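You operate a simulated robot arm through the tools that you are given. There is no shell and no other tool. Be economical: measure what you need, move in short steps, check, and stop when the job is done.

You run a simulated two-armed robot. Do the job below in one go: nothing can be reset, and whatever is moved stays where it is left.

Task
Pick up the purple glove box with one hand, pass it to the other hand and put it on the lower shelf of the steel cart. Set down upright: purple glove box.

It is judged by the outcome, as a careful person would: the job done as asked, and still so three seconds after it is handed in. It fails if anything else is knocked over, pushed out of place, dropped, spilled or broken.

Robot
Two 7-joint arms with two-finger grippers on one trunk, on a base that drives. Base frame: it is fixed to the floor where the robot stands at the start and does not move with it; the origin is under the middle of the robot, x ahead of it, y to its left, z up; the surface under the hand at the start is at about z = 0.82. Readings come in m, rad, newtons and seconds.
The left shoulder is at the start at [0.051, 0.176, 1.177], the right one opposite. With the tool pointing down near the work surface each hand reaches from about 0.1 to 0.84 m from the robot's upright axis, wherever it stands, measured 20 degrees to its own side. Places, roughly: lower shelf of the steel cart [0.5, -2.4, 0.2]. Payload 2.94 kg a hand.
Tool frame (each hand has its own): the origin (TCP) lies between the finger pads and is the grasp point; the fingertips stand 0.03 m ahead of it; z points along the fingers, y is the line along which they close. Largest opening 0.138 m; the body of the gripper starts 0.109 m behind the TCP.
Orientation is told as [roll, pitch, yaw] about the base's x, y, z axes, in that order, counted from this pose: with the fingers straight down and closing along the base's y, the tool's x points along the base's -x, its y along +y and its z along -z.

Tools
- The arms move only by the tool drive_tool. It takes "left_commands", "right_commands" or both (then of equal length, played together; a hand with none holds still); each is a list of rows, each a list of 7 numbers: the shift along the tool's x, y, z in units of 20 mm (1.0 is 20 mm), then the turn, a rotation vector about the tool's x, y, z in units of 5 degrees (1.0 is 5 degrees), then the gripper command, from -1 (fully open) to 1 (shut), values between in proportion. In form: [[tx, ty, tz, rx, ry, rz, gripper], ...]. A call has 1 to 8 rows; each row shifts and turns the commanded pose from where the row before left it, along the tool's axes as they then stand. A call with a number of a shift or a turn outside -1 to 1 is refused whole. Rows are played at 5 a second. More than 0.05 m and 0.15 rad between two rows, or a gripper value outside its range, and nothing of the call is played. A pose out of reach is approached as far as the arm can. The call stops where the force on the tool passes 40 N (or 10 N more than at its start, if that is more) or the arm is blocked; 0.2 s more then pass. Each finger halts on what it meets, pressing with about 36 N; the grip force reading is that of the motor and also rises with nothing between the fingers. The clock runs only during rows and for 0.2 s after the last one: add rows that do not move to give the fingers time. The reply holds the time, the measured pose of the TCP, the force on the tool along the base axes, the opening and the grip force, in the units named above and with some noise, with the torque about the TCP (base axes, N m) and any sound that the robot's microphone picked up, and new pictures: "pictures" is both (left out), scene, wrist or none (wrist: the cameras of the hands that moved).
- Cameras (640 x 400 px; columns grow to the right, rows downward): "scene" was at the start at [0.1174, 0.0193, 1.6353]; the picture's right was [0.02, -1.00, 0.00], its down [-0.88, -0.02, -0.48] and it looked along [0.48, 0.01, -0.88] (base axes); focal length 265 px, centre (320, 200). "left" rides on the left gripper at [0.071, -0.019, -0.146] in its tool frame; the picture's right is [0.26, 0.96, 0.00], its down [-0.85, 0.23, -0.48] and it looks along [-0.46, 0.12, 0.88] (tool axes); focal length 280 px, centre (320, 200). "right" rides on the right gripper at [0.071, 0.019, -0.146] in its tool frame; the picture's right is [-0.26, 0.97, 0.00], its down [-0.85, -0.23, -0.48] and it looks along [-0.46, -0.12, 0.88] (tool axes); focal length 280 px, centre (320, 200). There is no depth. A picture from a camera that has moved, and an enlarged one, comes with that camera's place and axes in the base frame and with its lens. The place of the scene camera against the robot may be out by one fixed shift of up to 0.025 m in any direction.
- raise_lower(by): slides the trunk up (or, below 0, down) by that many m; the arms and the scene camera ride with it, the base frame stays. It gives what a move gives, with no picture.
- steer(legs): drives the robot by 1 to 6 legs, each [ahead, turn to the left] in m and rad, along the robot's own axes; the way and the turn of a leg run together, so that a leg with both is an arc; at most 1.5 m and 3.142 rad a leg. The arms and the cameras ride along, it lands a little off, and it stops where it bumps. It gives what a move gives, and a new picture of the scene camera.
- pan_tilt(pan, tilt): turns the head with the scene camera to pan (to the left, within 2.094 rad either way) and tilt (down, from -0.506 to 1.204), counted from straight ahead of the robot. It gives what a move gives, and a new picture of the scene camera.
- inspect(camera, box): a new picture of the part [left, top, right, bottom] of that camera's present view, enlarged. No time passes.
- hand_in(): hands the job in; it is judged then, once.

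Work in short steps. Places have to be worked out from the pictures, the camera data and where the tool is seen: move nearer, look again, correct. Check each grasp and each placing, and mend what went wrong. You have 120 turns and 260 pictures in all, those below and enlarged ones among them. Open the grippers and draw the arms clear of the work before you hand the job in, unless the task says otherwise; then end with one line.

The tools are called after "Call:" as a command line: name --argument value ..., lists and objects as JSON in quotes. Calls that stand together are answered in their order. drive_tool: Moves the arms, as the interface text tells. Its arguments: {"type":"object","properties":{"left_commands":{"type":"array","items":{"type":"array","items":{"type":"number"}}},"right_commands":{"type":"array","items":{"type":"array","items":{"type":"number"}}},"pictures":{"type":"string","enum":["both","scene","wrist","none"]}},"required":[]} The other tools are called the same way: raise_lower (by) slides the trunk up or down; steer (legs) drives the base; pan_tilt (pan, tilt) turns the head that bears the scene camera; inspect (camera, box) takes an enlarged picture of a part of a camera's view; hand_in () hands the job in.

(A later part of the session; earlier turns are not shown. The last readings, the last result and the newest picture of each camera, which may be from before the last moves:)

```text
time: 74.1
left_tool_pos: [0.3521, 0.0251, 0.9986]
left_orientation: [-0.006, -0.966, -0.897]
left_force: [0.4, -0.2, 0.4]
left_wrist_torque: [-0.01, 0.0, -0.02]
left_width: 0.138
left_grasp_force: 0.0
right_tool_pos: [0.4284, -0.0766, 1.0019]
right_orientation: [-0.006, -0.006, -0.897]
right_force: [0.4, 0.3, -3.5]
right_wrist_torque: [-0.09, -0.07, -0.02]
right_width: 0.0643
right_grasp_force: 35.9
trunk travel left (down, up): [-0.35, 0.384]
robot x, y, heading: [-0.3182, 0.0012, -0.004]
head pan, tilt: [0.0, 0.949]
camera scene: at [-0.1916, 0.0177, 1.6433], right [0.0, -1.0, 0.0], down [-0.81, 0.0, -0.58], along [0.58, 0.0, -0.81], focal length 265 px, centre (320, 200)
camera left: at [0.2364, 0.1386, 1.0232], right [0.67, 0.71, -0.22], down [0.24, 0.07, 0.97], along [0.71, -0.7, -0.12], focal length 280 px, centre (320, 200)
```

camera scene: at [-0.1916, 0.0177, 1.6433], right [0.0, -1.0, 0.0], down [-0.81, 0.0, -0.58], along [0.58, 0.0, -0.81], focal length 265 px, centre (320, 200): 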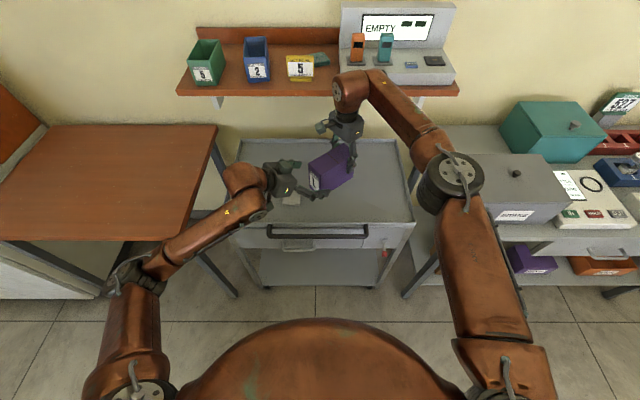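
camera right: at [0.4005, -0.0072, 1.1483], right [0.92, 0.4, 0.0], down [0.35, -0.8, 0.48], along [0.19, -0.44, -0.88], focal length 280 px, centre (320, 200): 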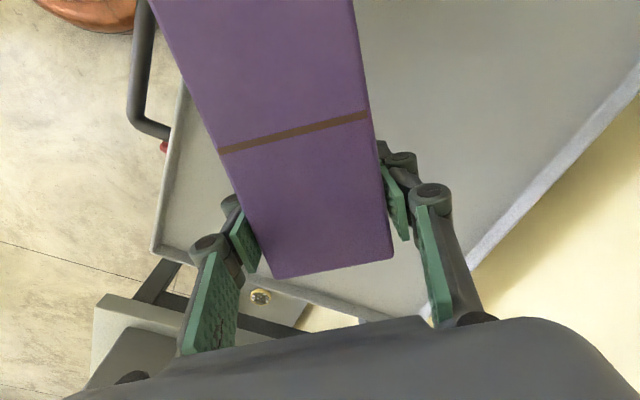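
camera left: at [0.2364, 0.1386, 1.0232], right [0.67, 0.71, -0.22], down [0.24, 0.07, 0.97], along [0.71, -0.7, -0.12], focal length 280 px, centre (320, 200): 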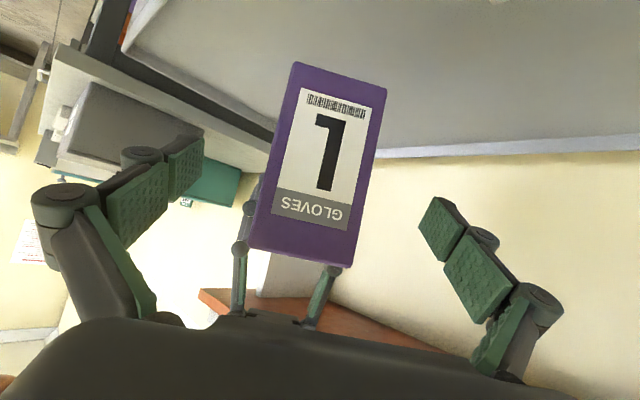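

Centred nicely. I advance the last 40 mm and close the left hand, with the right still gripping.

Call:
drive_tool --left_commands '[[-0.49, 0, 0.91, 0, 0, 0, -1], [-0.49, 0, 0.91, 0, 0, 0, -1], [0, 0, 0, 0, 0, 0, -1], [0, 0, 0, 0, 0, 0, 0.3], [0, 0, 0, 0, 0, 0, 1], [0, 0, 0, 0, 0, 0, 1], [0, 0, 0, 0, 0, 0, 1], [0, 0, 0, 0, 0, 0, 1]]' --pictures "both"

```text
time: 75.9
left_tool_pos: [0.3747, -0.0073, 0.9958]
left_orientation: [-0.008, -0.968, -0.899]
left_force: [-8.9, -2.0, 1.1]
left_wrist_torque: [-0.07, 0.09, -0.36]
left_width: 0.0645
left_grasp_force: 27.3
right_tool_pos: [0.4292, -0.0774, 1.0043]
right_orientation: [-0.003, -0.007, -0.899]
right_force: [8.5, 2.0, -5.2]
right_wrist_torque: [-0.13, -0.33, -0.35]
right_width: 0.0644
right_grasp_force: 36.0
trunk travel left (down, up): [-0.35, 0.384]
robot x, y, heading: [-0.3182, 0.0049, -0.001]
head pan, tilt: [0.0, 0.949]
camera scene: at [-0.1922, 0.0184, 1.6434], right [0.0, -1.0, 0.0], down [-0.81, 0.0, -0.58], along [0.58, 0.0, -0.81], focal length 265 px, centre (320, 200)
camera left: at [0.2609, 0.106, 1.0189], right [0.67, 0.71, -0.22], down [0.24, 0.08, 0.97], along [0.71, -0.7, -0.12], focal length 280 px, centre (320, 200)
```

scene: 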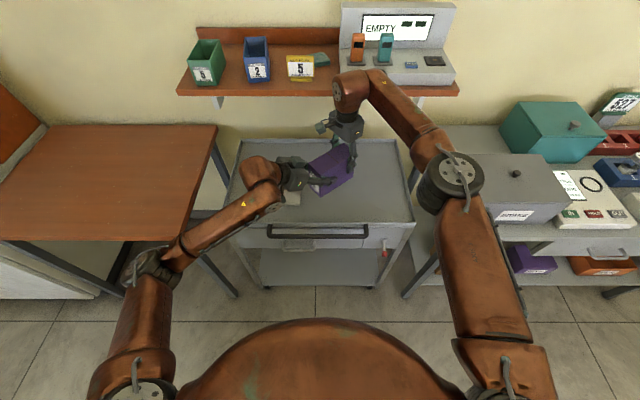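
left: 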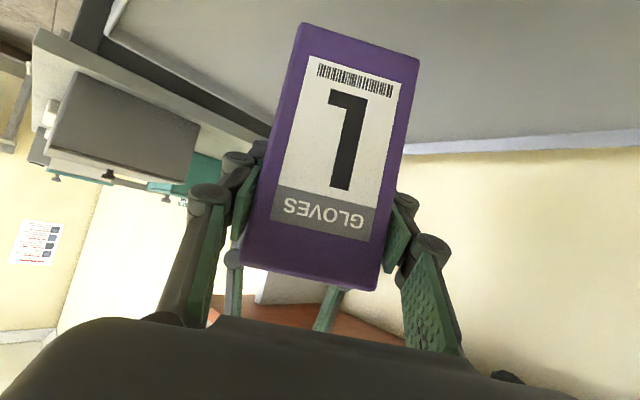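

Both hands hold the box. I open the right hand gently while the left keeps gripping, and then raise the right hand straight up.

Call:
drive_tool --left_commands '[[0, 0, 0, 0, 0, 0, 1], [0, 0, 0, 0, 0, 0, 1], [0, 0, 0, 0, 0, 0, 1], [0, 0, 0, 0, 0, 0, 1], [0, 0, 0, 0, 0, 0, 1], [0, 0, 0, 0, 0, 0, 1], [0, 0, 0, 0, 0, 0, 1], [0, 0, 0, 0, 0, 0, 1]]' --right_commands '[[0, 0, 0, 0, 0, 0, 0.4], [0, 0, 0, 0, 0, 0, -0.2], [0, 0, 0, 0, 0, 0, -1], [0, 0, 0, 0, 0, 0, -1], [0, 0, 0, 0, 0, 0, -1], [0, 0, -0.5, 0, 0, 0, -1], [0, 0, -1, 0, 0, 0, -1], [0, 0, -1, 0, 0, 0, -1]]' --pictures "scene"

Call:
drive_tool --right_commands '[[0, 0, -1, 0, 0, 0, -1], [0, 0, -1, 0, 0, 0, -1], [0, 0, -0.5, 0, 0, 0, -1], [0, -1, 0, 0, 0, 0, -1], [0, -1, 0, 0, 0, 0, -1], [0, -1, 0, 0, 0, 0, -1], [0, -1, 0, 0, 0, 0, -1], [0, -1, 0, 0, 0, 0, -1]]' --pictures "scene"

```text
time: 77.7
left_tool_pos: [0.3746, -0.0064, 0.9941]
left_orientation: [-0.005, -0.969, -0.898]
left_force: [-0.3, -0.2, 0.2]
left_wrist_torque: [0.12, 0.09, -0.01]
left_width: 0.0642
left_grasp_force: 36.0
right_tool_pos: [0.4271, -0.0747, 1.0548]
right_orientation: [-0.004, -0.006, -0.897]
right_force: [-0.4, 0.1, 0.4]
right_wrist_torque: [-0.01, -0.02, -0.01]
right_width: 0.1378
right_grasp_force: 0.1
trunk travel left (down, up): [-0.35, 0.384]
robot x, y, heading: [-0.3144, -0.0022, 0.0]
head pan, tilt: [0.0, 0.949]
camera scene: at [-0.1927, 0.0187, 1.6434], right [0.0, -1.0, 0.0], down [-0.81, 0.0, -0.58], along [0.58, 0.0, -0.81], focal length 265 px, centre (320, 200)
```

scene: 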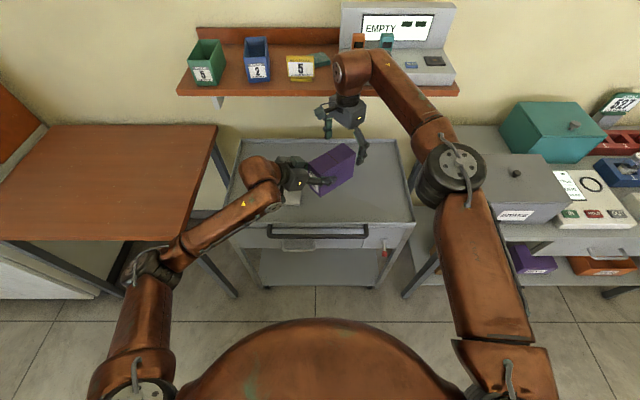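

```text
time: 79.5
left_tool_pos: [0.3758, -0.0073, 0.9949]
left_orientation: [-0.005, -0.969, -0.899]
left_force: [0.3, 0.0, 0.0]
left_wrist_torque: [0.11, 0.04, 0.02]
left_width: 0.0644
left_grasp_force: 36.4
right_tool_pos: [0.3482, -0.1378, 1.1043]
right_orientation: [-0.003, -0.007, -0.896]
right_force: [0.7, -0.4, 0.0]
right_wrist_torque: [0.0, -0.01, 0.02]
right_width: 0.138
right_grasp_force: 0.1
trunk travel left (down, up): [-0.35, 0.384]
robot x, y, heading: [-0.3188, -0.0008, -0.008]
head pan, tilt: [0.0, 0.949]
camera scene: at [-0.1928, 0.0174, 1.6434], right [0.0, -1.0, 0.0], down [-0.81, 0.0, -0.58], along [0.58, 0.0, -0.81], focal length 265 px, centre (320, 200)
```

scene: 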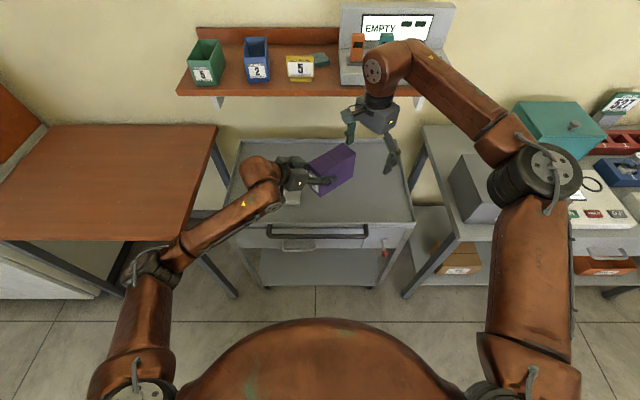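

The pass succeeded, and the left hand alone holds the box. Now I tuck both arms for driving: left to yaw −90° and closer in, right back to its side.

Call:
drive_tool --left_commands '[[0.3, -0.2, -0.45, 0.79, 0, 0.55, 1], [0.3, -0.2, -0.45, 0.79, 0, 0.55, 1], [0.3, -0.3, -0.45, 0.79, 0, 0.55, 1], [0.3, -0.3, -0.45, 0.79, 0, 0.55, 1], [0.3, -0.4, -0.43, 0.79, 0, 0.55, 1], [0.3, -0.4, -0.43, 0.79, 0, 0.55, 1], [0.2, -0.5, -0.3, 0.79, 0, 0.55, 1], [0.2, -0.5, -0.3, 0.79, 0, 0.55, 1]]' --right_commands '[[0.6, -0.6, 0, 0, 0, -1, -1], [0.6, -0.6, 0, 0, 0, -1, -1], [0.6, -0.6, 0, 0, 0, -1, -1], [0.6, -0.6, 0, 0, 0, -1, -1], [0.6, -0.6, 0, 0, 0, -1, -1], [0.6, -0.6, 0, 0, 0, -1, -1], [0.6, -0.6, 0, 0, 0, -1, -1], [0.6, -0.6, 0, 0, 0, -1, -1]]' --pictures "scene"

```text
time: 81.3
left_tool_pos: [0.2931, 0.0469, 0.9945]
left_orientation: [0.002, -0.971, -1.577]
left_force: [-0.1, 0.0, -0.7]
left_wrist_torque: [0.13, -0.02, 0.02]
left_width: 0.0642
left_grasp_force: 36.0
right_tool_pos: [0.2186, -0.1654, 1.1053]
right_orientation: [-0.009, -0.002, -0.198]
right_force: [0.3, -0.5, -0.3]
right_wrist_torque: [0.0, 0.01, -0.05]
right_width: 0.138
right_grasp_force: 0.0
trunk travel left (down, up): [-0.35, 0.384]
robot x, y, heading: [-0.3172, 0.0015, 0.001]
head pan, tilt: [0.0, 0.949]
camera scene: at [-0.1927, 0.0179, 1.6434], right [0.0, -1.0, 0.0], down [-0.81, 0.0, -0.58], along [0.58, 0.0, -0.81], focal length 265 px, centre (320, 200)
```

scene: 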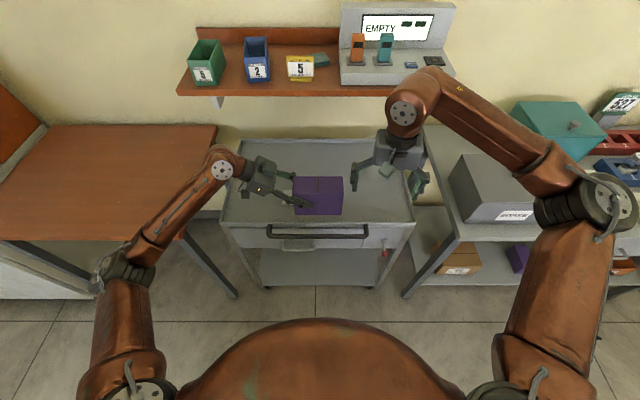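

Continuing to tuck both arms closer.

Call:
drive_tool --left_commands '[[0.46, -0.9, -0.66, 0, 0, 0, 1], [0.46, -0.9, -0.66, 0, 0, 0, 1], [0.46, -0.9, -0.66, 0, 0, 0, 1], [0.46, -0.9, -0.66, 0, 0, 0, 1], [0.46, -0.9, -0.66, 0, 0, 0, 1], [0, 0, 0, 0, 0, 0, 1]]' --right_commands '[[0.83, -0.95, 0, 0, 0, -0.45, -1], [0.83, -0.95, 0, 0, 0, -0.45, -1], [0.83, -0.95, 0, 0, 0, -0.45, -1], [0.83, -0.95, 0, 0, 0, -0.45, -1], [0.83, -0.95, 0, 0, 0, -0.45, -1], [0, 0, 0, 0, 0, 0, -1]]' --pictures "scene"

```text
time: 82.7
left_tool_pos: [0.2046, 0.1291, 0.9939]
left_orientation: [0.0, -0.968, -1.575]
left_force: [-0.2, 0.1, -0.5]
left_wrist_torque: [0.1, -0.02, -0.01]
left_width: 0.0643
left_grasp_force: 35.9
right_tool_pos: [0.1245, -0.2484, 1.1056]
right_orientation: [-0.009, 0.001, -0.004]
right_force: [0.5, -0.6, 0.5]
right_wrist_torque: [-0.01, 0.05, 0.0]
right_width: 0.1382
right_grasp_force: 0.0
trunk travel left (down, up): [-0.35, 0.384]
robot x, y, heading: [-0.3147, -0.0008, -0.008]
head pan, tilt: [0.0, 0.949]
camera scene: at [-0.1914, 0.0185, 1.6432], right [0.0, -1.0, 0.0], down [-0.81, 0.0, -0.58], along [0.58, 0.0, -0.81], focal length 265 px, centre (320, 200)
```

scene: 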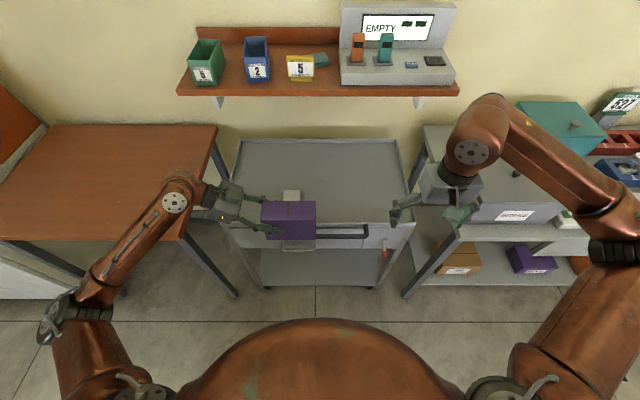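

Everything is tucked within about 0.65 m. I raise the trunk 0.2 m so the box and elbows clear the bench tops, then turn right 90°.

Call:
raise_lower --by 0.2

Call:
steer --legs '[[0, -0.8]]'

```text
time: 84.9
left_tool_pos: [0.2047, 0.1288, 1.1934]
left_orientation: [-0.001, -0.969, -1.578]
left_force: [-0.3, 0.0, -2.7]
left_wrist_torque: [0.13, 0.01, -0.01]
left_width: 0.0643
left_grasp_force: 35.8
right_tool_pos: [0.1252, -0.2485, 1.3051]
right_orientation: [-0.009, 0.001, -0.003]
right_force: [-0.4, -0.1, 0.1]
right_wrist_torque: [-0.06, 0.0, 0.02]
right_width: 0.1382
right_grasp_force: 0.2
trunk travel left (down, up): [-0.55, 0.184]
robot x, y, heading: [-0.3229, 0.0026, -0.003]
head pan, tilt: [0.0, 0.949]
```

```text
time: 87.3
left_tool_pos: [0.141, -0.2794, 1.1932]
left_orientation: [0.005, -0.969, -2.365]
left_force: [0.1, 0.3, -3.6]
left_wrist_torque: [0.06, -0.09, -0.02]
left_width: 0.0641
left_grasp_force: 36.5
right_tool_pos: [-0.1819, -0.4885, 1.3056]
right_orientation: [-0.009, 0.0, -0.792]
right_force: [-0.2, -0.2, -0.3]
right_wrist_torque: [0.0, 0.02, 0.0]
right_width: 0.138
right_grasp_force: 0.1
trunk travel left (down, up): [-0.55, 0.184]
robot x, y, heading: [-0.3176, 0.0054, -0.787]
head pan, tilt: [0.0, 0.949]
camera scene: at [-0.2699, -0.0247, 1.8435], right [-0.71, -0.7, 0.0], down [-0.57, 0.58, -0.58], along [0.41, -0.41, -0.81], focal length 265 px, centre (320, 200)
```

scene: 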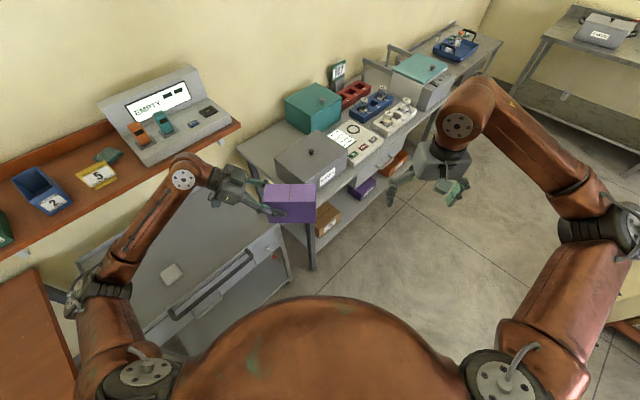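

The turn is clear. I finish it to heading −90°.

Call:
steer --legs '[[0, -0.784]]'

Call:
pan_tilt --pan 0.3 --tilt 0.6

```text
time: 89.8
left_tool_pos: [-0.188, -0.5183, 1.1939]
left_orientation: [0.002, -0.967, -3.138]
left_force: [0.8, 0.8, -3.2]
left_wrist_torque: [-0.01, -0.14, 0.01]
left_width: 0.064
left_grasp_force: 36.4
right_tool_pos: [-0.5622, -0.4429, 1.3039]
right_orientation: [-0.009, 0.0, -1.565]
right_force: [0.5, -0.2, -0.4]
right_wrist_torque: [-0.01, -0.01, -0.02]
right_width: 0.1379
right_grasp_force: 0.1
trunk travel left (down, up): [-0.55, 0.184]
robot x, y, heading: [-0.3182, 0.0049, -1.567]
head pan, tilt: [0.0, 0.949]
camera scene: at [-0.3124, -0.0424, 1.8435], right [-1.0, -0.01, 0.0], down [0.0, 0.81, -0.58], along [0.0, -0.58, -0.81], focal length 265 px, centre (320, 200)
```

scene: 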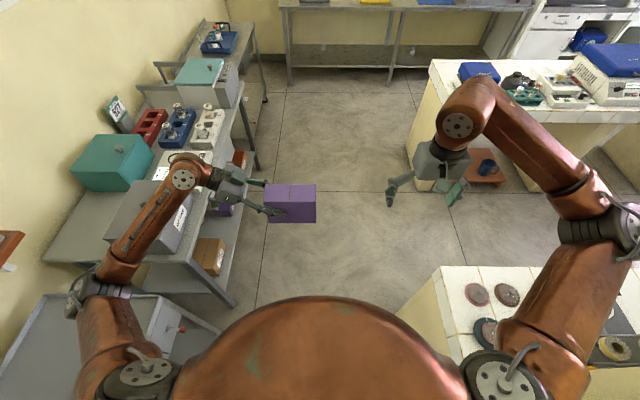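

```text
time: 90.6
left_tool_pos: [-0.1857, -0.5187, 1.1935]
left_orientation: [0.001, -0.97, -3.141]
left_force: [-0.2, 0.7, -3.5]
left_wrist_torque: [-0.04, -0.08, -0.02]
left_width: 0.0645
left_grasp_force: 35.6
right_tool_pos: [-0.5626, -0.4424, 1.3043]
right_orientation: [-0.01, -0.001, -1.566]
right_force: [-0.1, 0.4, -0.3]
right_wrist_torque: [0.01, 0.01, 0.0]
right_width: 0.1379
right_grasp_force: 0.1
trunk travel left (down, up): [-0.55, 0.184]
robot x, y, heading: [-0.3177, 0.0028, -1.567]
head pan, tilt: [0.3, 0.6]
camera scene: at [-0.2862, -0.054, 1.8718], right [-0.95, -0.3, 0.0], down [-0.17, 0.54, -0.82], along [0.25, -0.79, -0.57], focal length 265 px, centre (320, 200)
```

scene: 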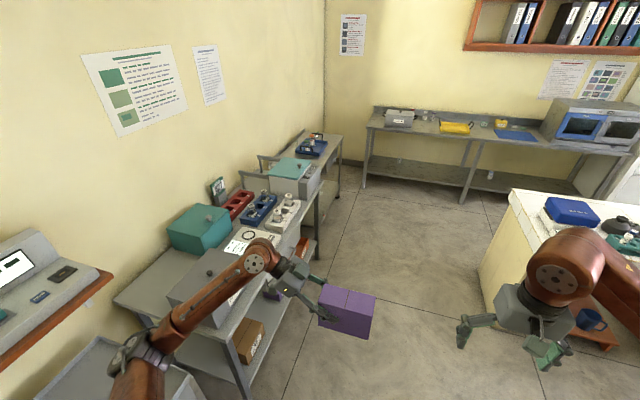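

The aisle ahead is clear: bench front at about x 0.3, islands at x below −0.76. I drive 1.2 m and look.

Call:
steer --legs '[[1.2, 0]]'

```text
time: 96.5
left_tool_pos: [-0.1604, -1.6847, 1.1934]
left_orientation: [0.003, -0.968, -3.122]
left_force: [-0.4, 0.3, -2.7]
left_wrist_torque: [0.03, -0.13, -0.01]
left_width: 0.0645
left_grasp_force: 36.0
right_tool_pos: [-0.5376, -1.6164, 1.3057]
right_orientation: [-0.008, -0.001, -1.548]
right_force: [-0.3, -0.3, -0.7]
right_wrist_torque: [-0.01, -0.03, -0.01]
right_width: 0.1382
right_grasp_force: 0.0
trunk travel left (down, up): [-0.55, 0.184]
robot x, y, heading: [-0.3016, -1.1675, -1.549]
head pan, tilt: [0.3, 0.6]
camera scene: at [-0.2678, -1.2234, 1.8719], right [-0.95, -0.32, 0.0], down [-0.18, 0.54, -0.82], along [0.26, -0.78, -0.57], focal length 265 px, centre (320, 200)
```

scene: 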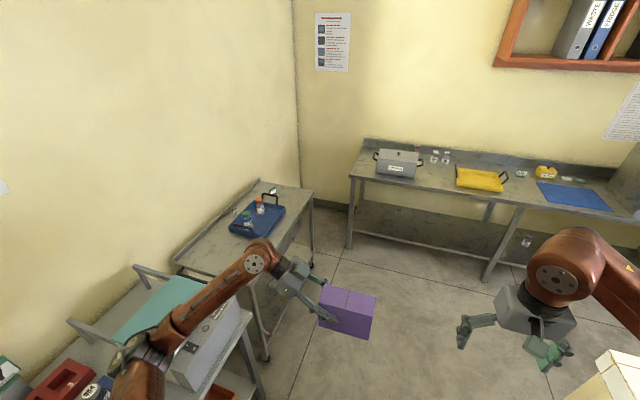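

The steel cart (with the blue tray on top) is ahead on the left. I zoom in to see its lower shelf.

Call:
inspect --camera "scene" --box '[150, 150, 390, 390]'

```text
1.67 times, centred on (270, 270) of scene
camera zoom: at [-0.2678, -1.2234, 1.8719], right [-0.95, -0.32, 0.0], down [-0.18, 0.54, -0.82], along [0.26, -0.78, -0.57], focal length 442 px, centre (403, 83)
```

zoom: 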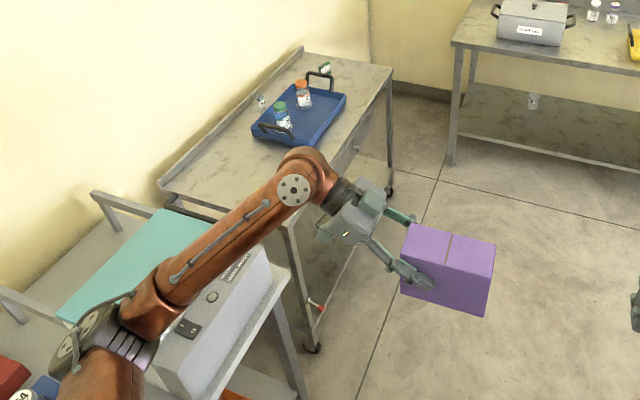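

The cart's front wheels are at about (0.34, −1.92) and (0.33, −2.78), so its long side faces the aisle at x ≈ 0.33. I drive on 1.15 m.

Call:
steer --legs '[[1.15, 0]]'

Call:
pan_tilt --pan 1.4 --tilt 0.9

```text
time: 102.6
left_tool_pos: [-0.1497, -2.8728, 1.1929]
left_orientation: [0.002, -0.97, -3.137]
left_force: [0.2, 0.7, -2.9]
left_wrist_torque: [0.01, -0.13, -0.02]
left_width: 0.0646
left_grasp_force: 36.4
right_tool_pos: [-0.5259, -2.7986, 1.3055]
right_orientation: [-0.01, -0.001, -1.562]
right_force: [0.1, -0.5, -0.1]
right_wrist_torque: [0.02, 0.01, 0.0]
right_width: 0.1383
right_grasp_force: 0.0
trunk travel left (down, up): [-0.55, 0.184]
robot x, y, heading: [-0.2834, -2.3502, -1.562]
head pan, tilt: [0.3, 0.6]
camera scene: at [-0.2498, -2.4093, 1.8719], right [-0.95, -0.3, 0.0], down [-0.17, 0.54, -0.82], along [0.25, -0.79, -0.57], focal length 265 px, centre (320, 200)
```

scene: 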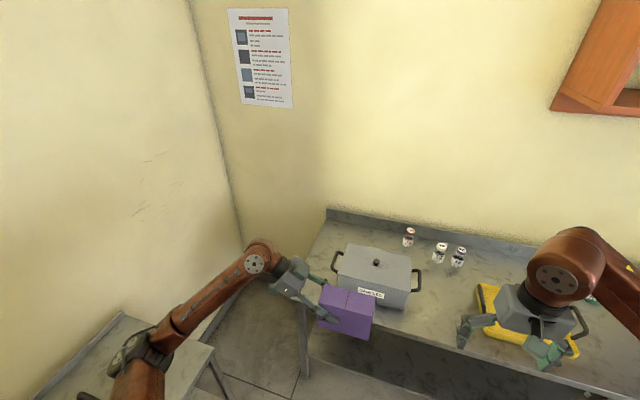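

```text
time: 103.9
left_tool_pos: [-0.1489, -2.8724, 1.1943]
left_orientation: [0.002, -0.969, -3.136]
left_force: [-0.2, -0.6, -3.4]
left_wrist_torque: [0.02, -0.09, 0.0]
left_width: 0.0644
left_grasp_force: 36.3
right_tool_pos: [-0.526, -2.7977, 1.3058]
right_orientation: [-0.008, 0.001, -1.562]
right_force: [0.2, 0.0, -0.2]
right_wrist_torque: [-0.03, 0.01, 0.01]
right_width: 0.138
right_grasp_force: 0.0
trunk travel left (down, up): [-0.55, 0.184]
robot x, y, heading: [-0.2775, -2.3524, -1.564]
head pan, tilt: [1.4, 0.901]
camera scene: at [-0.2022, -2.3369, 1.8472], right [-0.16, -0.99, 0.0], down [-0.77, 0.13, -0.62], along [0.61, -0.1, -0.78], focal length 265 px, centre (320, 200)
```

scene: 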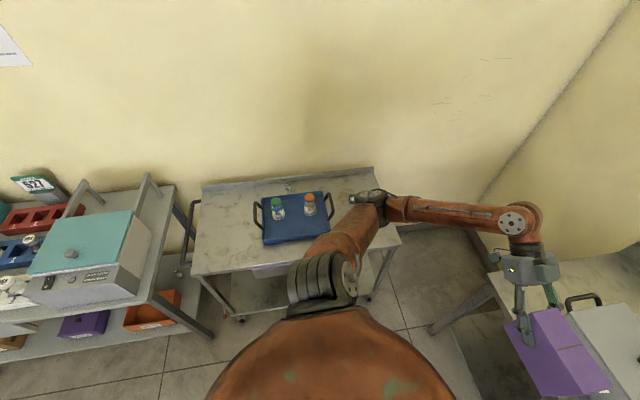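

The cart's top front edge is at about x 0.24. With the arms high I turn left 90° to face it.

Call:
steer --legs '[[-0.05, 0], [0, 1.564]]'

Call:
pan_tilt --pan 0.0 --tilt 0.95

```text
time: 108.7
left_tool_pos: [0.2376, -2.1648, 1.1946]
left_orientation: [0.002, -0.97, -1.555]
left_force: [0.3, 0.9, -2.2]
left_wrist_torque: [0.09, -0.01, -0.01]
left_width: 0.0644
left_grasp_force: 36.3
right_tool_pos: [0.1671, -2.5421, 1.3057]
right_orientation: [-0.009, 0.0, 0.02]
right_force: [-0.6, 0.1, 0.1]
right_wrist_torque: [0.0, -0.04, 0.01]
right_width: 0.1381
right_grasp_force: 0.0
trunk travel left (down, up): [-0.55, 0.184]
robot x, y, heading: [-0.2825, -2.3034, 0.02]
head pan, tilt: [1.4, 0.901]
camera scene: at [-0.2773, -2.2116, 1.8471], right [0.99, -0.15, 0.0], down [-0.12, -0.77, -0.62], along [0.09, 0.61, -0.78], focal length 265 px, centre (320, 200)
```

scene: 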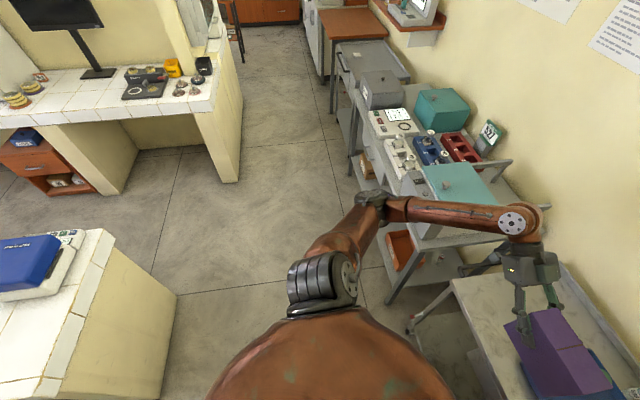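

```text
time: 110.2
left_tool_pos: [0.2359, -2.1648, 1.194]
left_orientation: [0.0, -0.969, -1.557]
left_force: [-0.2, -0.4, -3.0]
left_wrist_torque: [0.12, -0.03, 0.0]
left_width: 0.0643
left_grasp_force: 36.5
right_tool_pos: [0.1662, -2.5426, 1.3052]
right_orientation: [-0.009, 0.0, 0.02]
right_force: [-0.2, 0.6, -0.6]
right_wrist_torque: [-0.01, -0.01, 0.01]
right_width: 0.1382
right_grasp_force: 0.1
trunk travel left (down, up): [-0.55, 0.184]
robot x, y, heading: [-0.2809, -2.3006, 0.021]
head pan, tilt: [0.0, 0.949]
camera scene: at [-0.216, -2.2848, 1.8435], right [0.02, -1.0, 0.0], down [-0.81, -0.02, -0.58], along [0.58, 0.01, -0.81], focal length 265 px, centre (320, 200)
```

scene: 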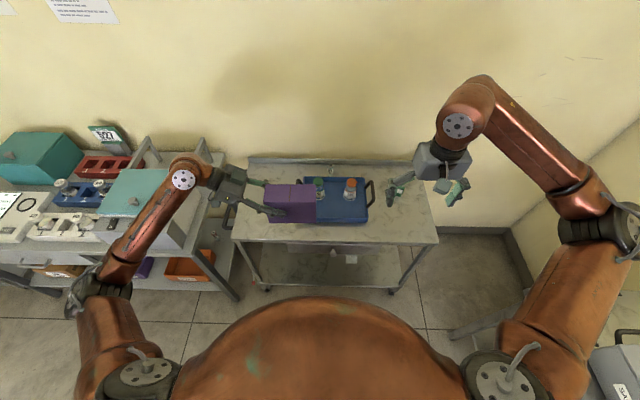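

I'm facing the cart at heading ≈ 0.02, with its lower shelf visible under the top. I zoom in to see what's on it.

Call:
inspect --camera "scene" --box '[220, 150, 450, 300]'

Call:
steer --legs '[[-0.25, 0]]'

```text
2.67 times, centred on (335, 225) of scene
camera zoom: at [-0.216, -2.2848, 1.8435], right [0.02, -1.0, 0.0], down [-0.81, -0.02, -0.58], along [0.58, 0.01, -0.81], focal length 706 px, centre (280, 133)
```

zoom: 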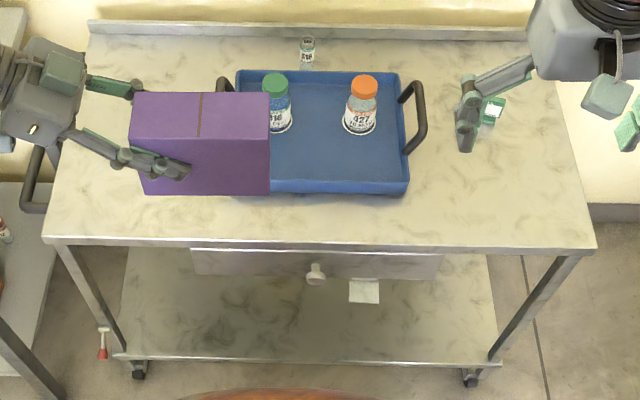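

```text
time: 112.0
left_tool_pos: [-0.0189, -2.1692, 1.1952]
left_orientation: [0.005, -0.969, -1.555]
left_force: [-0.9, 0.1, -3.1]
left_wrist_torque: [0.17, -0.04, 0.02]
left_width: 0.0643
left_grasp_force: 36.2
right_tool_pos: [-0.0869, -2.5469, 1.3052]
right_orientation: [-0.009, -0.003, 0.021]
right_force: [-0.6, -0.6, 0.5]
right_wrist_torque: [0.0, -0.05, -0.02]
right_width: 0.1377
right_grasp_force: 0.0
trunk travel left (down, up): [-0.55, 0.184]
robot x, y, heading: [-0.5341, -2.3084, 0.022]
head pan, tilt: [0.0, 0.949]
camera scene: at [-0.4717, -2.2899, 1.8436], right [0.02, -1.0, 0.0], down [-0.81, -0.02, -0.58], along [0.58, 0.01, -0.81], focal length 265 px, centre (320, 200)
```

scene: 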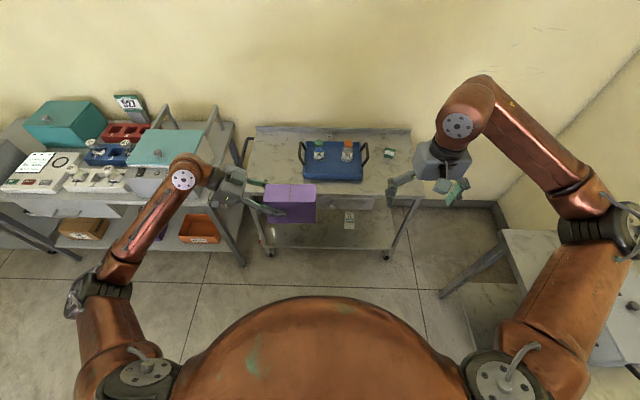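

The lower shelf is empty in front, its edge at about x 0.31. A drawer hangs above it down to about z 0.64. At this stand-off I turn the left hand to face forward while extending it.

Call:
drive_tool --left_commands '[[0, 1, 0, -0.82, 0, -0.57, 1], [0, 1, 0, -0.82, 0, -0.57, 1], [0, 1, 0, -0.82, 0, -0.57, 1], [0, 1, 0, -0.82, 0, -0.57, 1], [0, 1, 0, -0.82, 0, -0.57, 1], [0, 1, 0, -0.82, 0, -0.57, 1], [0, 1, 0, -0.82, 0, -0.57, 1], [0, 1, 0, -0.82, 0, -0.57, 1]]' --pictures "none"

Call:
drive_tool --left_commands '[[0, 0, 0, -0.82, 0, -0.57, 1], [0, 0, 0, -0.82, 0, -0.57, 1], [0, 0, 0, -0.82, 0, -0.57, 1], [0, 0, 0, -0.82, 0, -0.57, 1], [0, 0, 0, -0.82, 0, -0.57, 1], [0, 0, 0, -0.82, 0, -0.57, 1], [0, 0, 0, -0.82, 0, -0.57, 1], [0, 0, 0, -0.82, 0, -0.57, 1]]' --pictures "scene"

```text
time: 113.8
left_tool_pos: [0.133, -2.1192, 1.1921]
left_orientation: [-0.008, -0.968, -0.846]
left_force: [-0.5, 0.3, -3.0]
left_wrist_torque: [0.1, 0.08, -0.04]
left_width: 0.0646
left_grasp_force: 36.0
right_tool_pos: [-0.0845, -2.5458, 1.3052]
right_orientation: [-0.01, -0.001, 0.02]
right_force: [-0.2, 1.5, 0.3]
right_wrist_torque: [-0.02, 0.03, -0.02]
right_width: 0.1379
right_grasp_force: 0.1
trunk travel left (down, up): [-0.55, 0.184]
robot x, y, heading: [-0.5326, -2.3061, 0.022]
head pan, tilt: [0.0, 0.949]
```

```text
time: 115.6
left_tool_pos: [0.1317, -2.1173, 1.1926]
left_orientation: [-0.01, -0.965, -0.146]
left_force: [0.1, -0.6, -2.6]
left_wrist_torque: [0.04, 0.1, 0.04]
left_width: 0.0644
left_grasp_force: 35.9
right_tool_pos: [-0.0854, -2.5468, 1.3046]
right_orientation: [-0.01, -0.001, 0.021]
right_force: [-0.6, 0.1, -0.1]
right_wrist_torque: [0.0, -0.01, 0.0]
right_width: 0.1378
right_grasp_force: 0.0
trunk travel left (down, up): [-0.55, 0.184]
robot x, y, heading: [-0.5317, -2.3094, 0.022]
head pan, tilt: [0.0, 0.949]
camera scene: at [-0.4683, -2.2909, 1.8435], right [0.02, -1.0, 0.0], down [-0.81, -0.02, -0.58], along [0.58, 0.01, -0.81], focal length 265 px, centre (320, 200)
```

scene: 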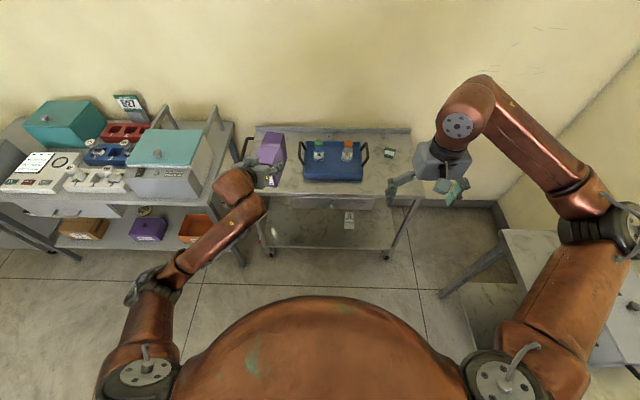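

The hand faces forward. I back up 60 mm for margin from the cart edge, then lower the trunk until the box is at shelf-gap height.

Call:
steer --legs '[[-0.06, 0]]'

Call:
drive_tool --left_commands '[[0, -0.7, 0, -0.7, 0, -0.48, 1], [0, -0.7, 0, -0.7, 0, -0.48, 1], [0, -0.7, 0, 0, 0, 0, 1], [0, -0.7, 0, 0, 0, 0, 1], [0, -0.7, 0, 0, 0, 0, 1], [0, -0.7, 0, 0, 0, 0, 1]]' --pictures "none"

Call:
raise_lower --by -0.5

Call:
pan_tilt --pan 0.0 --tilt 0.75

```text
time: 116.6
left_tool_pos: [0.0889, -2.1197, 1.1867]
left_orientation: [-0.015, -0.954, -0.143]
left_force: [-1.0, -0.4, -3.3]
left_wrist_torque: [0.01, 0.06, 0.03]
left_width: 0.0644
left_grasp_force: 36.3
right_tool_pos: [-0.1261, -2.5478, 1.3019]
right_orientation: [-0.008, 0.014, 0.022]
right_force: [-1.2, -0.2, 0.4]
right_wrist_torque: [-0.02, -0.08, -0.03]
right_width: 0.1381
right_grasp_force: 0.1
trunk travel left (down, up): [-0.55, 0.184]
robot x, y, heading: [-0.5937, -2.307, 0.022]
head pan, tilt: [0.0, 0.949]
camera scene: at [-0.4928, -2.2909, 1.8447], right [0.02, -1.0, 0.0], down [-0.82, -0.02, -0.57], along [0.57, 0.01, -0.82], focal length 265 px, centre (320, 200)
```

scene: 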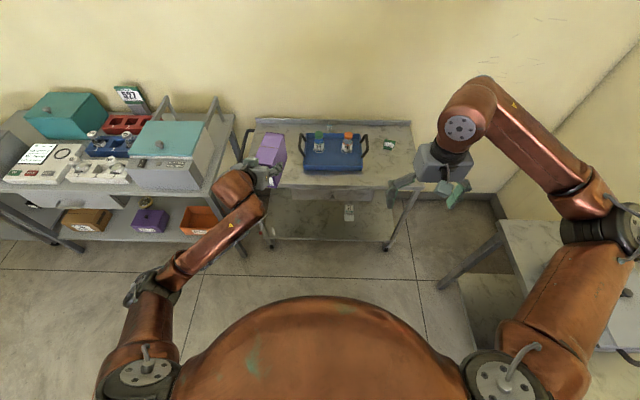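

```text
time: 118.0
left_tool_pos: [0.0684, -2.2059, 1.1935]
left_orientation: [-0.005, -0.965, -0.002]
left_force: [0.9, 0.0, -2.9]
left_wrist_torque: [0.02, 0.16, -0.01]
left_width: 0.0645
left_grasp_force: 36.2
right_tool_pos: [-0.1438, -2.5479, 1.304]
right_orientation: [-0.006, 0.0, 0.02]
right_force: [0.5, 0.2, -0.6]
right_wrist_torque: [0.02, 0.1, 0.02]
right_width: 0.1381
right_grasp_force: 0.0
trunk travel left (down, up): [-0.55, 0.184]
robot x, y, heading: [-0.5924, -2.3099, 0.017]
head pan, tilt: [0.0, 0.949]
```

```text
refused: -0.5 is not a number from -0.4 to 0.4
```

```text
time: 118.7
left_tool_pos: [0.0618, -2.2058, 1.1982]
left_orientation: [-0.009, -0.973, 0.0]
left_force: [-0.5, -0.1, -3.0]
left_wrist_torque: [-0.03, 0.1, 0.04]
left_width: 0.0644
left_grasp_force: 36.0
right_tool_pos: [-0.1528, -2.5483, 1.3075]
right_orientation: [-0.006, -0.008, 0.021]
right_force: [-0.6, 0.6, 0.7]
right_wrist_torque: [0.03, -0.04, 0.0]
right_width: 0.1379
right_grasp_force: 0.1
trunk travel left (down, up): [-0.55, 0.184]
robot x, y, heading: [-0.5916, -2.3107, 0.022]
head pan, tilt: [0.0, 0.75]
camera scene: at [-0.5194, -2.2913, 1.8591], right [0.02, -1.0, 0.0], down [-0.68, -0.02, -0.73], along [0.73, 0.02, -0.68], focal length 265 px, centre (320, 200)
```

scene: 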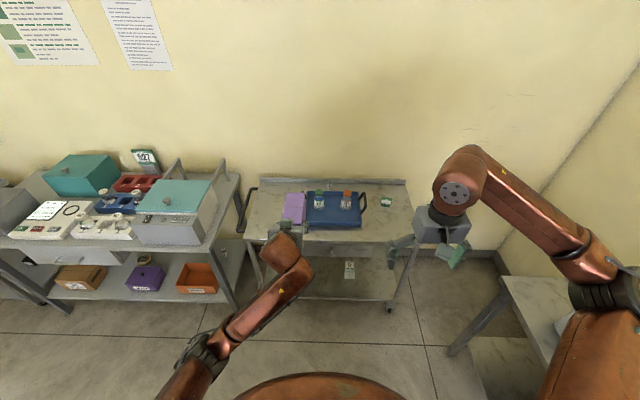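

The trunk moves at most 0.4 m per call, so I lower it in two moves; the elbows have about 0.15 m margin from the right bench.

Call:
raise_lower --by -0.4

Call:
raise_lower --by -0.13

Call:
pan_tilt --pan 0.0 --tilt 0.6

```text
time: 122.6
left_tool_pos: [0.0624, -2.2047, 0.798]
left_orientation: [-0.007, -0.972, 0.0]
left_force: [-0.1, 0.4, -3.0]
left_wrist_torque: [-0.02, 0.12, 0.0]
left_width: 0.0643
left_grasp_force: 35.7
right_tool_pos: [-0.1508, -2.5472, 0.9067]
right_orientation: [-0.009, -0.006, 0.021]
right_force: [0.4, -0.3, 0.1]
right_wrist_torque: [0.01, -0.03, 0.01]
right_width: 0.138
right_grasp_force: 0.0
trunk travel left (down, up): [-0.15, 0.584]
robot x, y, heading: [-0.5938, -2.3101, 0.021]
head pan, tilt: [0.0, 0.75]
```

```text
time: 124.2
left_tool_pos: [0.0645, -2.2038, 0.6677]
left_orientation: [-0.006, -0.97, 0.0]
left_force: [-0.4, 0.9, -1.7]
left_wrist_torque: [0.02, 0.12, -0.03]
left_width: 0.0643
left_grasp_force: 36.2
right_tool_pos: [-0.1512, -2.5487, 0.7777]
right_orientation: [-0.007, -0.005, 0.021]
right_force: [0.6, -0.4, 0.5]
right_wrist_torque: [0.01, -0.03, -0.04]
right_width: 0.1381
right_grasp_force: 0.1
trunk travel left (down, up): [-0.02, 0.714]
robot x, y, heading: [-0.5926, -2.3084, 0.027]
head pan, tilt: [0.0, 0.75]
```

```text
time: 124.8
left_tool_pos: [0.0635, -2.2037, 0.6669]
left_orientation: [-0.007, -0.97, -0.001]
left_force: [0.5, 0.1, -3.5]
left_wrist_torque: [-0.01, 0.14, 0.0]
left_width: 0.0643
left_grasp_force: 36.1
right_tool_pos: [-0.1508, -2.5465, 0.777]
right_orientation: [-0.007, -0.006, 0.02]
right_force: [-1.0, -0.4, -0.2]
right_wrist_torque: [-0.04, 0.01, 0.0]
right_width: 0.1381
right_grasp_force: 0.0
trunk travel left (down, up): [-0.02, 0.714]
robot x, y, heading: [-0.5923, -2.311, 0.017]
head pan, tilt: [0.0, 0.6]
camera scene: at [-0.1676, -2.2838, 1.3057], right [0.02, -1.0, 0.0], down [-0.57, -0.01, -0.82], along [0.82, 0.02, -0.57], focal length 265 px, centre (320, 200)
```

scene: 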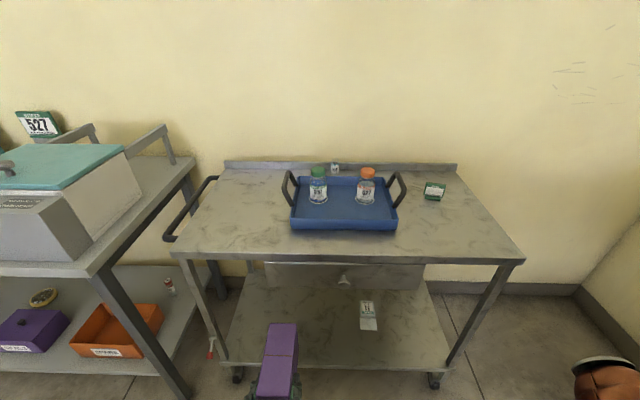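

The view confirms the lower shelf's front edge at x ≈ 0.31 and the table top at z ≈ 0.8. The spot near y −2.2 on the lower shelf is empty. I lower the left hand toward shelf height.

Call:
drive_tool --left_commands '[[0.82, 0, 0.57, 0, 0, 0, 1], [0.82, 0, 0.57, 0, 0, 0, 1], [0.82, 0, 0.57, 0, 0, 0, 1], [0.82, 0, 0.57, 0, 0, 0, 1], [0.82, 0, 0.57, 0, 0, 0, 1], [0.82, 0, 0.57, 0, 0, 0, 1], [0.82, 0, 0.57, 0, 0, 0, 1], [0.82, 0, 0.57, 0, 0, 0, 1]]' --pictures "both"

```text
time: 126.3
left_tool_pos: [0.1016, -2.2137, 0.6265]
left_orientation: [0.088, -1.136, -0.123]
left_force: [0.4, 0.3, -2.9]
left_wrist_torque: [0.03, 0.14, -0.04]
left_width: 0.0643
left_grasp_force: 35.8
right_tool_pos: [-0.1541, -2.5484, 0.7793]
right_orientation: [-0.008, -0.009, 0.02]
right_force: [-0.6, -0.3, -0.1]
right_wrist_torque: [0.0, 0.03, -0.04]
right_width: 0.1381
right_grasp_force: 0.2
trunk travel left (down, up): [-0.02, 0.714]
robot x, y, heading: [-0.5909, -2.3073, 0.027]
head pan, tilt: [0.0, 0.6]
stopped in row 7 (left hand): the arm was blocked; the commanded pose is now the measured one
camera scene: at [-0.1648, -2.2833, 1.3054], right [0.02, -1.0, 0.0], down [-0.57, -0.01, -0.82], along [0.82, 0.02, -0.57], focal length 265 px, centre (320, 200)
camera left: at [-0.0609, -2.2265, 0.6223], right [-0.07, 0.98, -0.2], down [-0.07, 0.2, 0.98], along [1.0, 0.08, 0.05], focal length 280 px, centre (320, 200)
```

scene: 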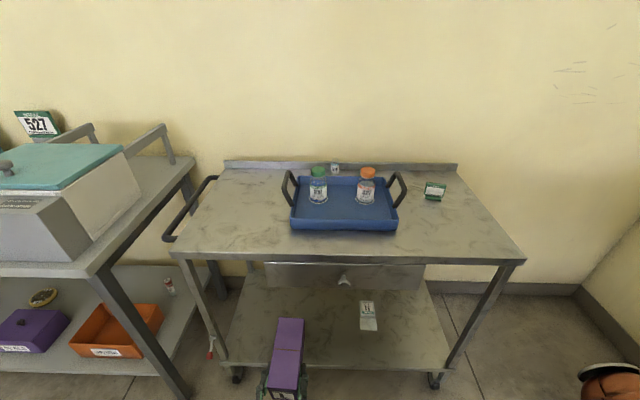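
left: 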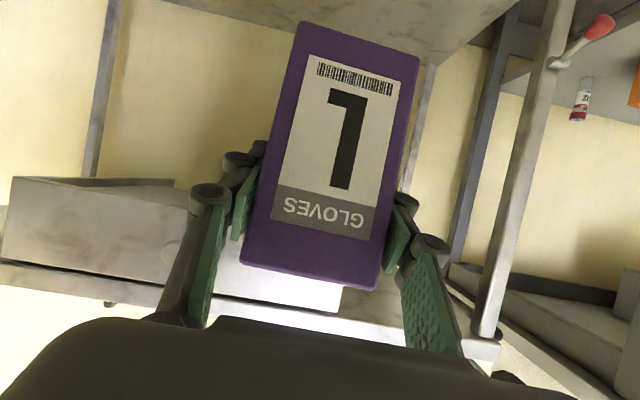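

The arm folded against the trunk, which leans forward when lowered. I raise the trunk 0.2 m, re-level the hand and move it further out before going down again.

Call:
raise_lower --by 0.2

Call:
drive_tool --left_commands '[[-0.11, 0, 0.2, -0.11, 0.985, -0.3, 1], [-0.11, 0, 0.2, -0.11, 0.985, -0.3, 1], [-0.5, 0, 0.7, 0, 0, 0, 1], [-0.5, 0, 0.7, 0, 0, 0, 1], [-0.5, 0, 0.7, 0, 0, 0, 1], [0, 0, 0, 0, 0, 0, 1]]' --pictures "both"

```text
time: 128.5
left_tool_pos: [0.1115, -2.1765, 0.825]
left_orientation: [0.341, -1.137, -0.326]
left_force: [-0.5, 0.0, -3.8]
left_wrist_torque: [0.0, 0.12, 0.02]
left_width: 0.0645
left_grasp_force: 35.8
right_tool_pos: [-0.1532, -2.5474, 0.9772]
right_orientation: [-0.007, -0.007, 0.022]
right_force: [0.0, 0.5, -0.6]
right_wrist_torque: [0.01, 0.0, 0.05]
right_width: 0.1381
right_grasp_force: 0.0
trunk travel left (down, up): [-0.22, 0.514]
robot x, y, heading: [-0.5911, -2.3134, 0.022]
head pan, tilt: [0.0, 0.6]
```

```text
time: 128.9
left_tool_pos: [0.1149, -2.1633, 0.814]
left_orientation: [0.286, -1.034, -0.226]
left_force: [-0.1, 0.0, -2.6]
left_wrist_torque: [0.02, 0.13, -0.01]
left_width: 0.0642
left_grasp_force: 35.6
right_tool_pos: [-0.1537, -2.548, 0.9781]
right_orientation: [-0.006, -0.008, 0.022]
right_force: [0.5, 0.1, 0.2]
right_wrist_torque: [0.0, -0.03, 0.0]
right_width: 0.138
right_grasp_force: 0.0
trunk travel left (down, up): [-0.22, 0.514]
robot x, y, heading: [-0.5943, -2.3116, 0.026]
head pan, tilt: [0.0, 0.6]
stopped in row 2 (left hand): the arm was blocked; the commanded pose is now the measured one
camera scene: at [-0.3659, -2.2887, 1.5374], right [0.02, -1.0, 0.0], down [-0.57, -0.01, -0.82], along [0.82, 0.02, -0.57], focal length 265 px, centre (320, 200)
camera left: at [-0.0472, -2.1871, 0.8216], right [-0.15, 0.98, -0.09], down [0.01, 0.09, 1.0], along [0.99, 0.15, -0.02], focal length 280 px, centre (320, 200)
```

scene: 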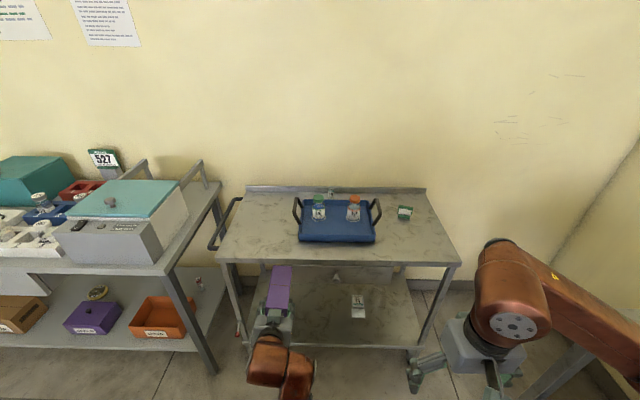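
left: 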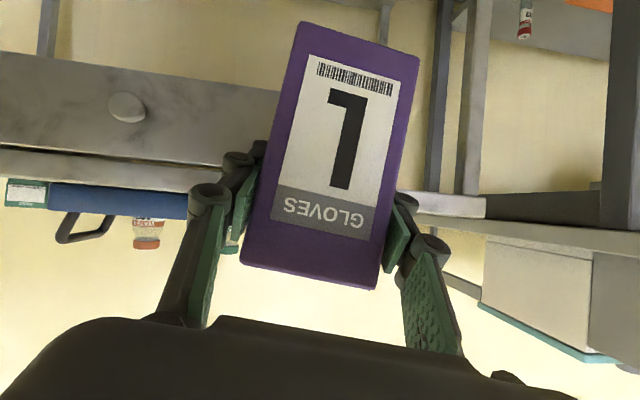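

The left arm is folded against the trunk. I shift the hand outward to the left while re-levelling it, as worked before.

Call:
drive_tool --left_commands '[[-0.1, 0.8, 0.1, 0.36, 0.32, -0.42, 1], [-0.1, 0.8, 0.1, 0.36, 0.32, -0.42, 1], [-0.1, 0.8, 0.1, 0.36, 0.32, -0.42, 1], [0, 0.8, 0, 0, 0, 0, 1], [0, 0.5, 0, 0, 0, 0, 1], [0, 0, 0, 0, 0, 0, 1]]' --pictures "scene"

```text
time: 130.3
left_tool_pos: [0.1211, -2.09, 0.8192]
left_orientation: [-0.003, -0.969, 0.0]
left_force: [0.3, 0.5, -3.1]
left_wrist_torque: [0.0, 0.09, 0.0]
left_width: 0.0645
left_grasp_force: 35.9
right_tool_pos: [-0.1522, -2.5483, 0.9777]
right_orientation: [-0.007, -0.006, 0.02]
right_force: [-0.5, -0.7, -0.6]
right_wrist_torque: [-0.01, 0.01, -0.01]
right_width: 0.138
right_grasp_force: 0.0
trunk travel left (down, up): [-0.22, 0.514]
robot x, y, heading: [-0.5951, -2.3109, 0.022]
head pan, tilt: [0.0, 0.6]
camera scene: at [-0.3659, -2.2879, 1.5375], right [0.02, -1.0, 0.0], down [-0.57, -0.01, -0.82], along [0.82, 0.02, -0.57], focal length 265 px, centre (320, 200)
```

scene: 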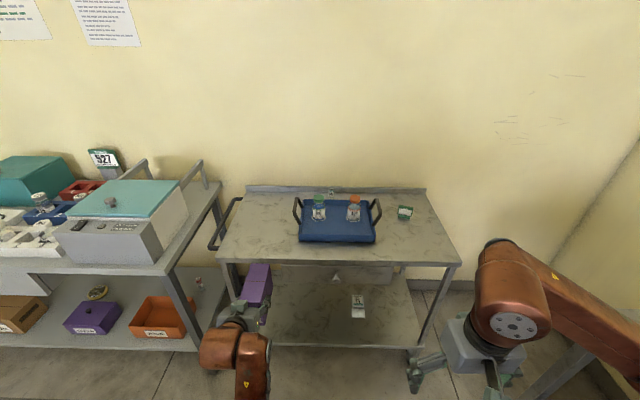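

Level again at y −2.09, which still lies between the cart legs. I lower with the arm from here, outside the cart.

Call:
drive_tool --left_commands '[[0.82, 0, 0.57, 0, 0, 0, 1], [0.82, 0, 0.57, 0, 0, 0, 1], [0.82, 0, 0.57, 0, 0, 0, 1], [0.82, 0, 0.57, 0, 0, 0, 1], [0.82, 0, 0.57, 0, 0, 0, 1], [0.82, 0, 0.57, 0, 0, 0, 1], [0.82, 0, 0.57, 0, 0, 0, 1], [0.82, 0, 0.57, 0, 0, 0, 1]]' --pictures "scene"

```text
time: 132.2
left_tool_pos: [0.1227, -2.0903, 0.661]
left_orientation: [-0.003, -0.966, -0.001]
left_force: [0.5, -0.7, -3.2]
left_wrist_torque: [-0.01, 0.1, -0.03]
left_width: 0.0645
left_grasp_force: 35.6
right_tool_pos: [-0.1533, -2.5476, 0.9786]
right_orientation: [-0.009, -0.008, 0.023]
right_force: [-0.9, -0.5, -0.1]
right_wrist_torque: [0.01, 0.01, 0.02]
right_width: 0.138
right_grasp_force: 0.0
trunk travel left (down, up): [-0.22, 0.514]
robot x, y, heading: [-0.5897, -2.3068, 0.024]
head pan, tilt: [0.0, 0.6]
camera scene: at [-0.3658, -2.2876, 1.5374], right [0.02, -1.0, 0.0], down [-0.57, -0.01, -0.82], along [0.82, 0.02, -0.57], focal length 265 px, centre (320, 200)
```

scene: 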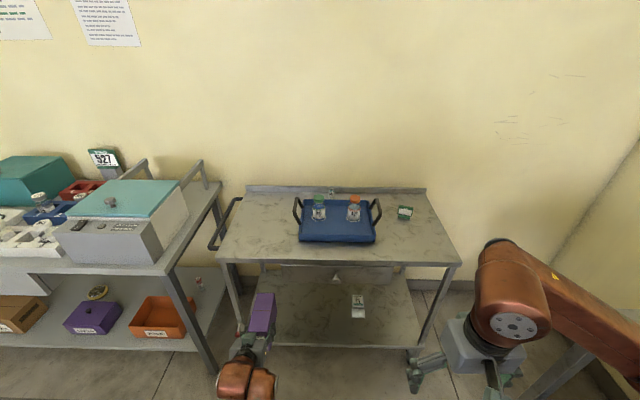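

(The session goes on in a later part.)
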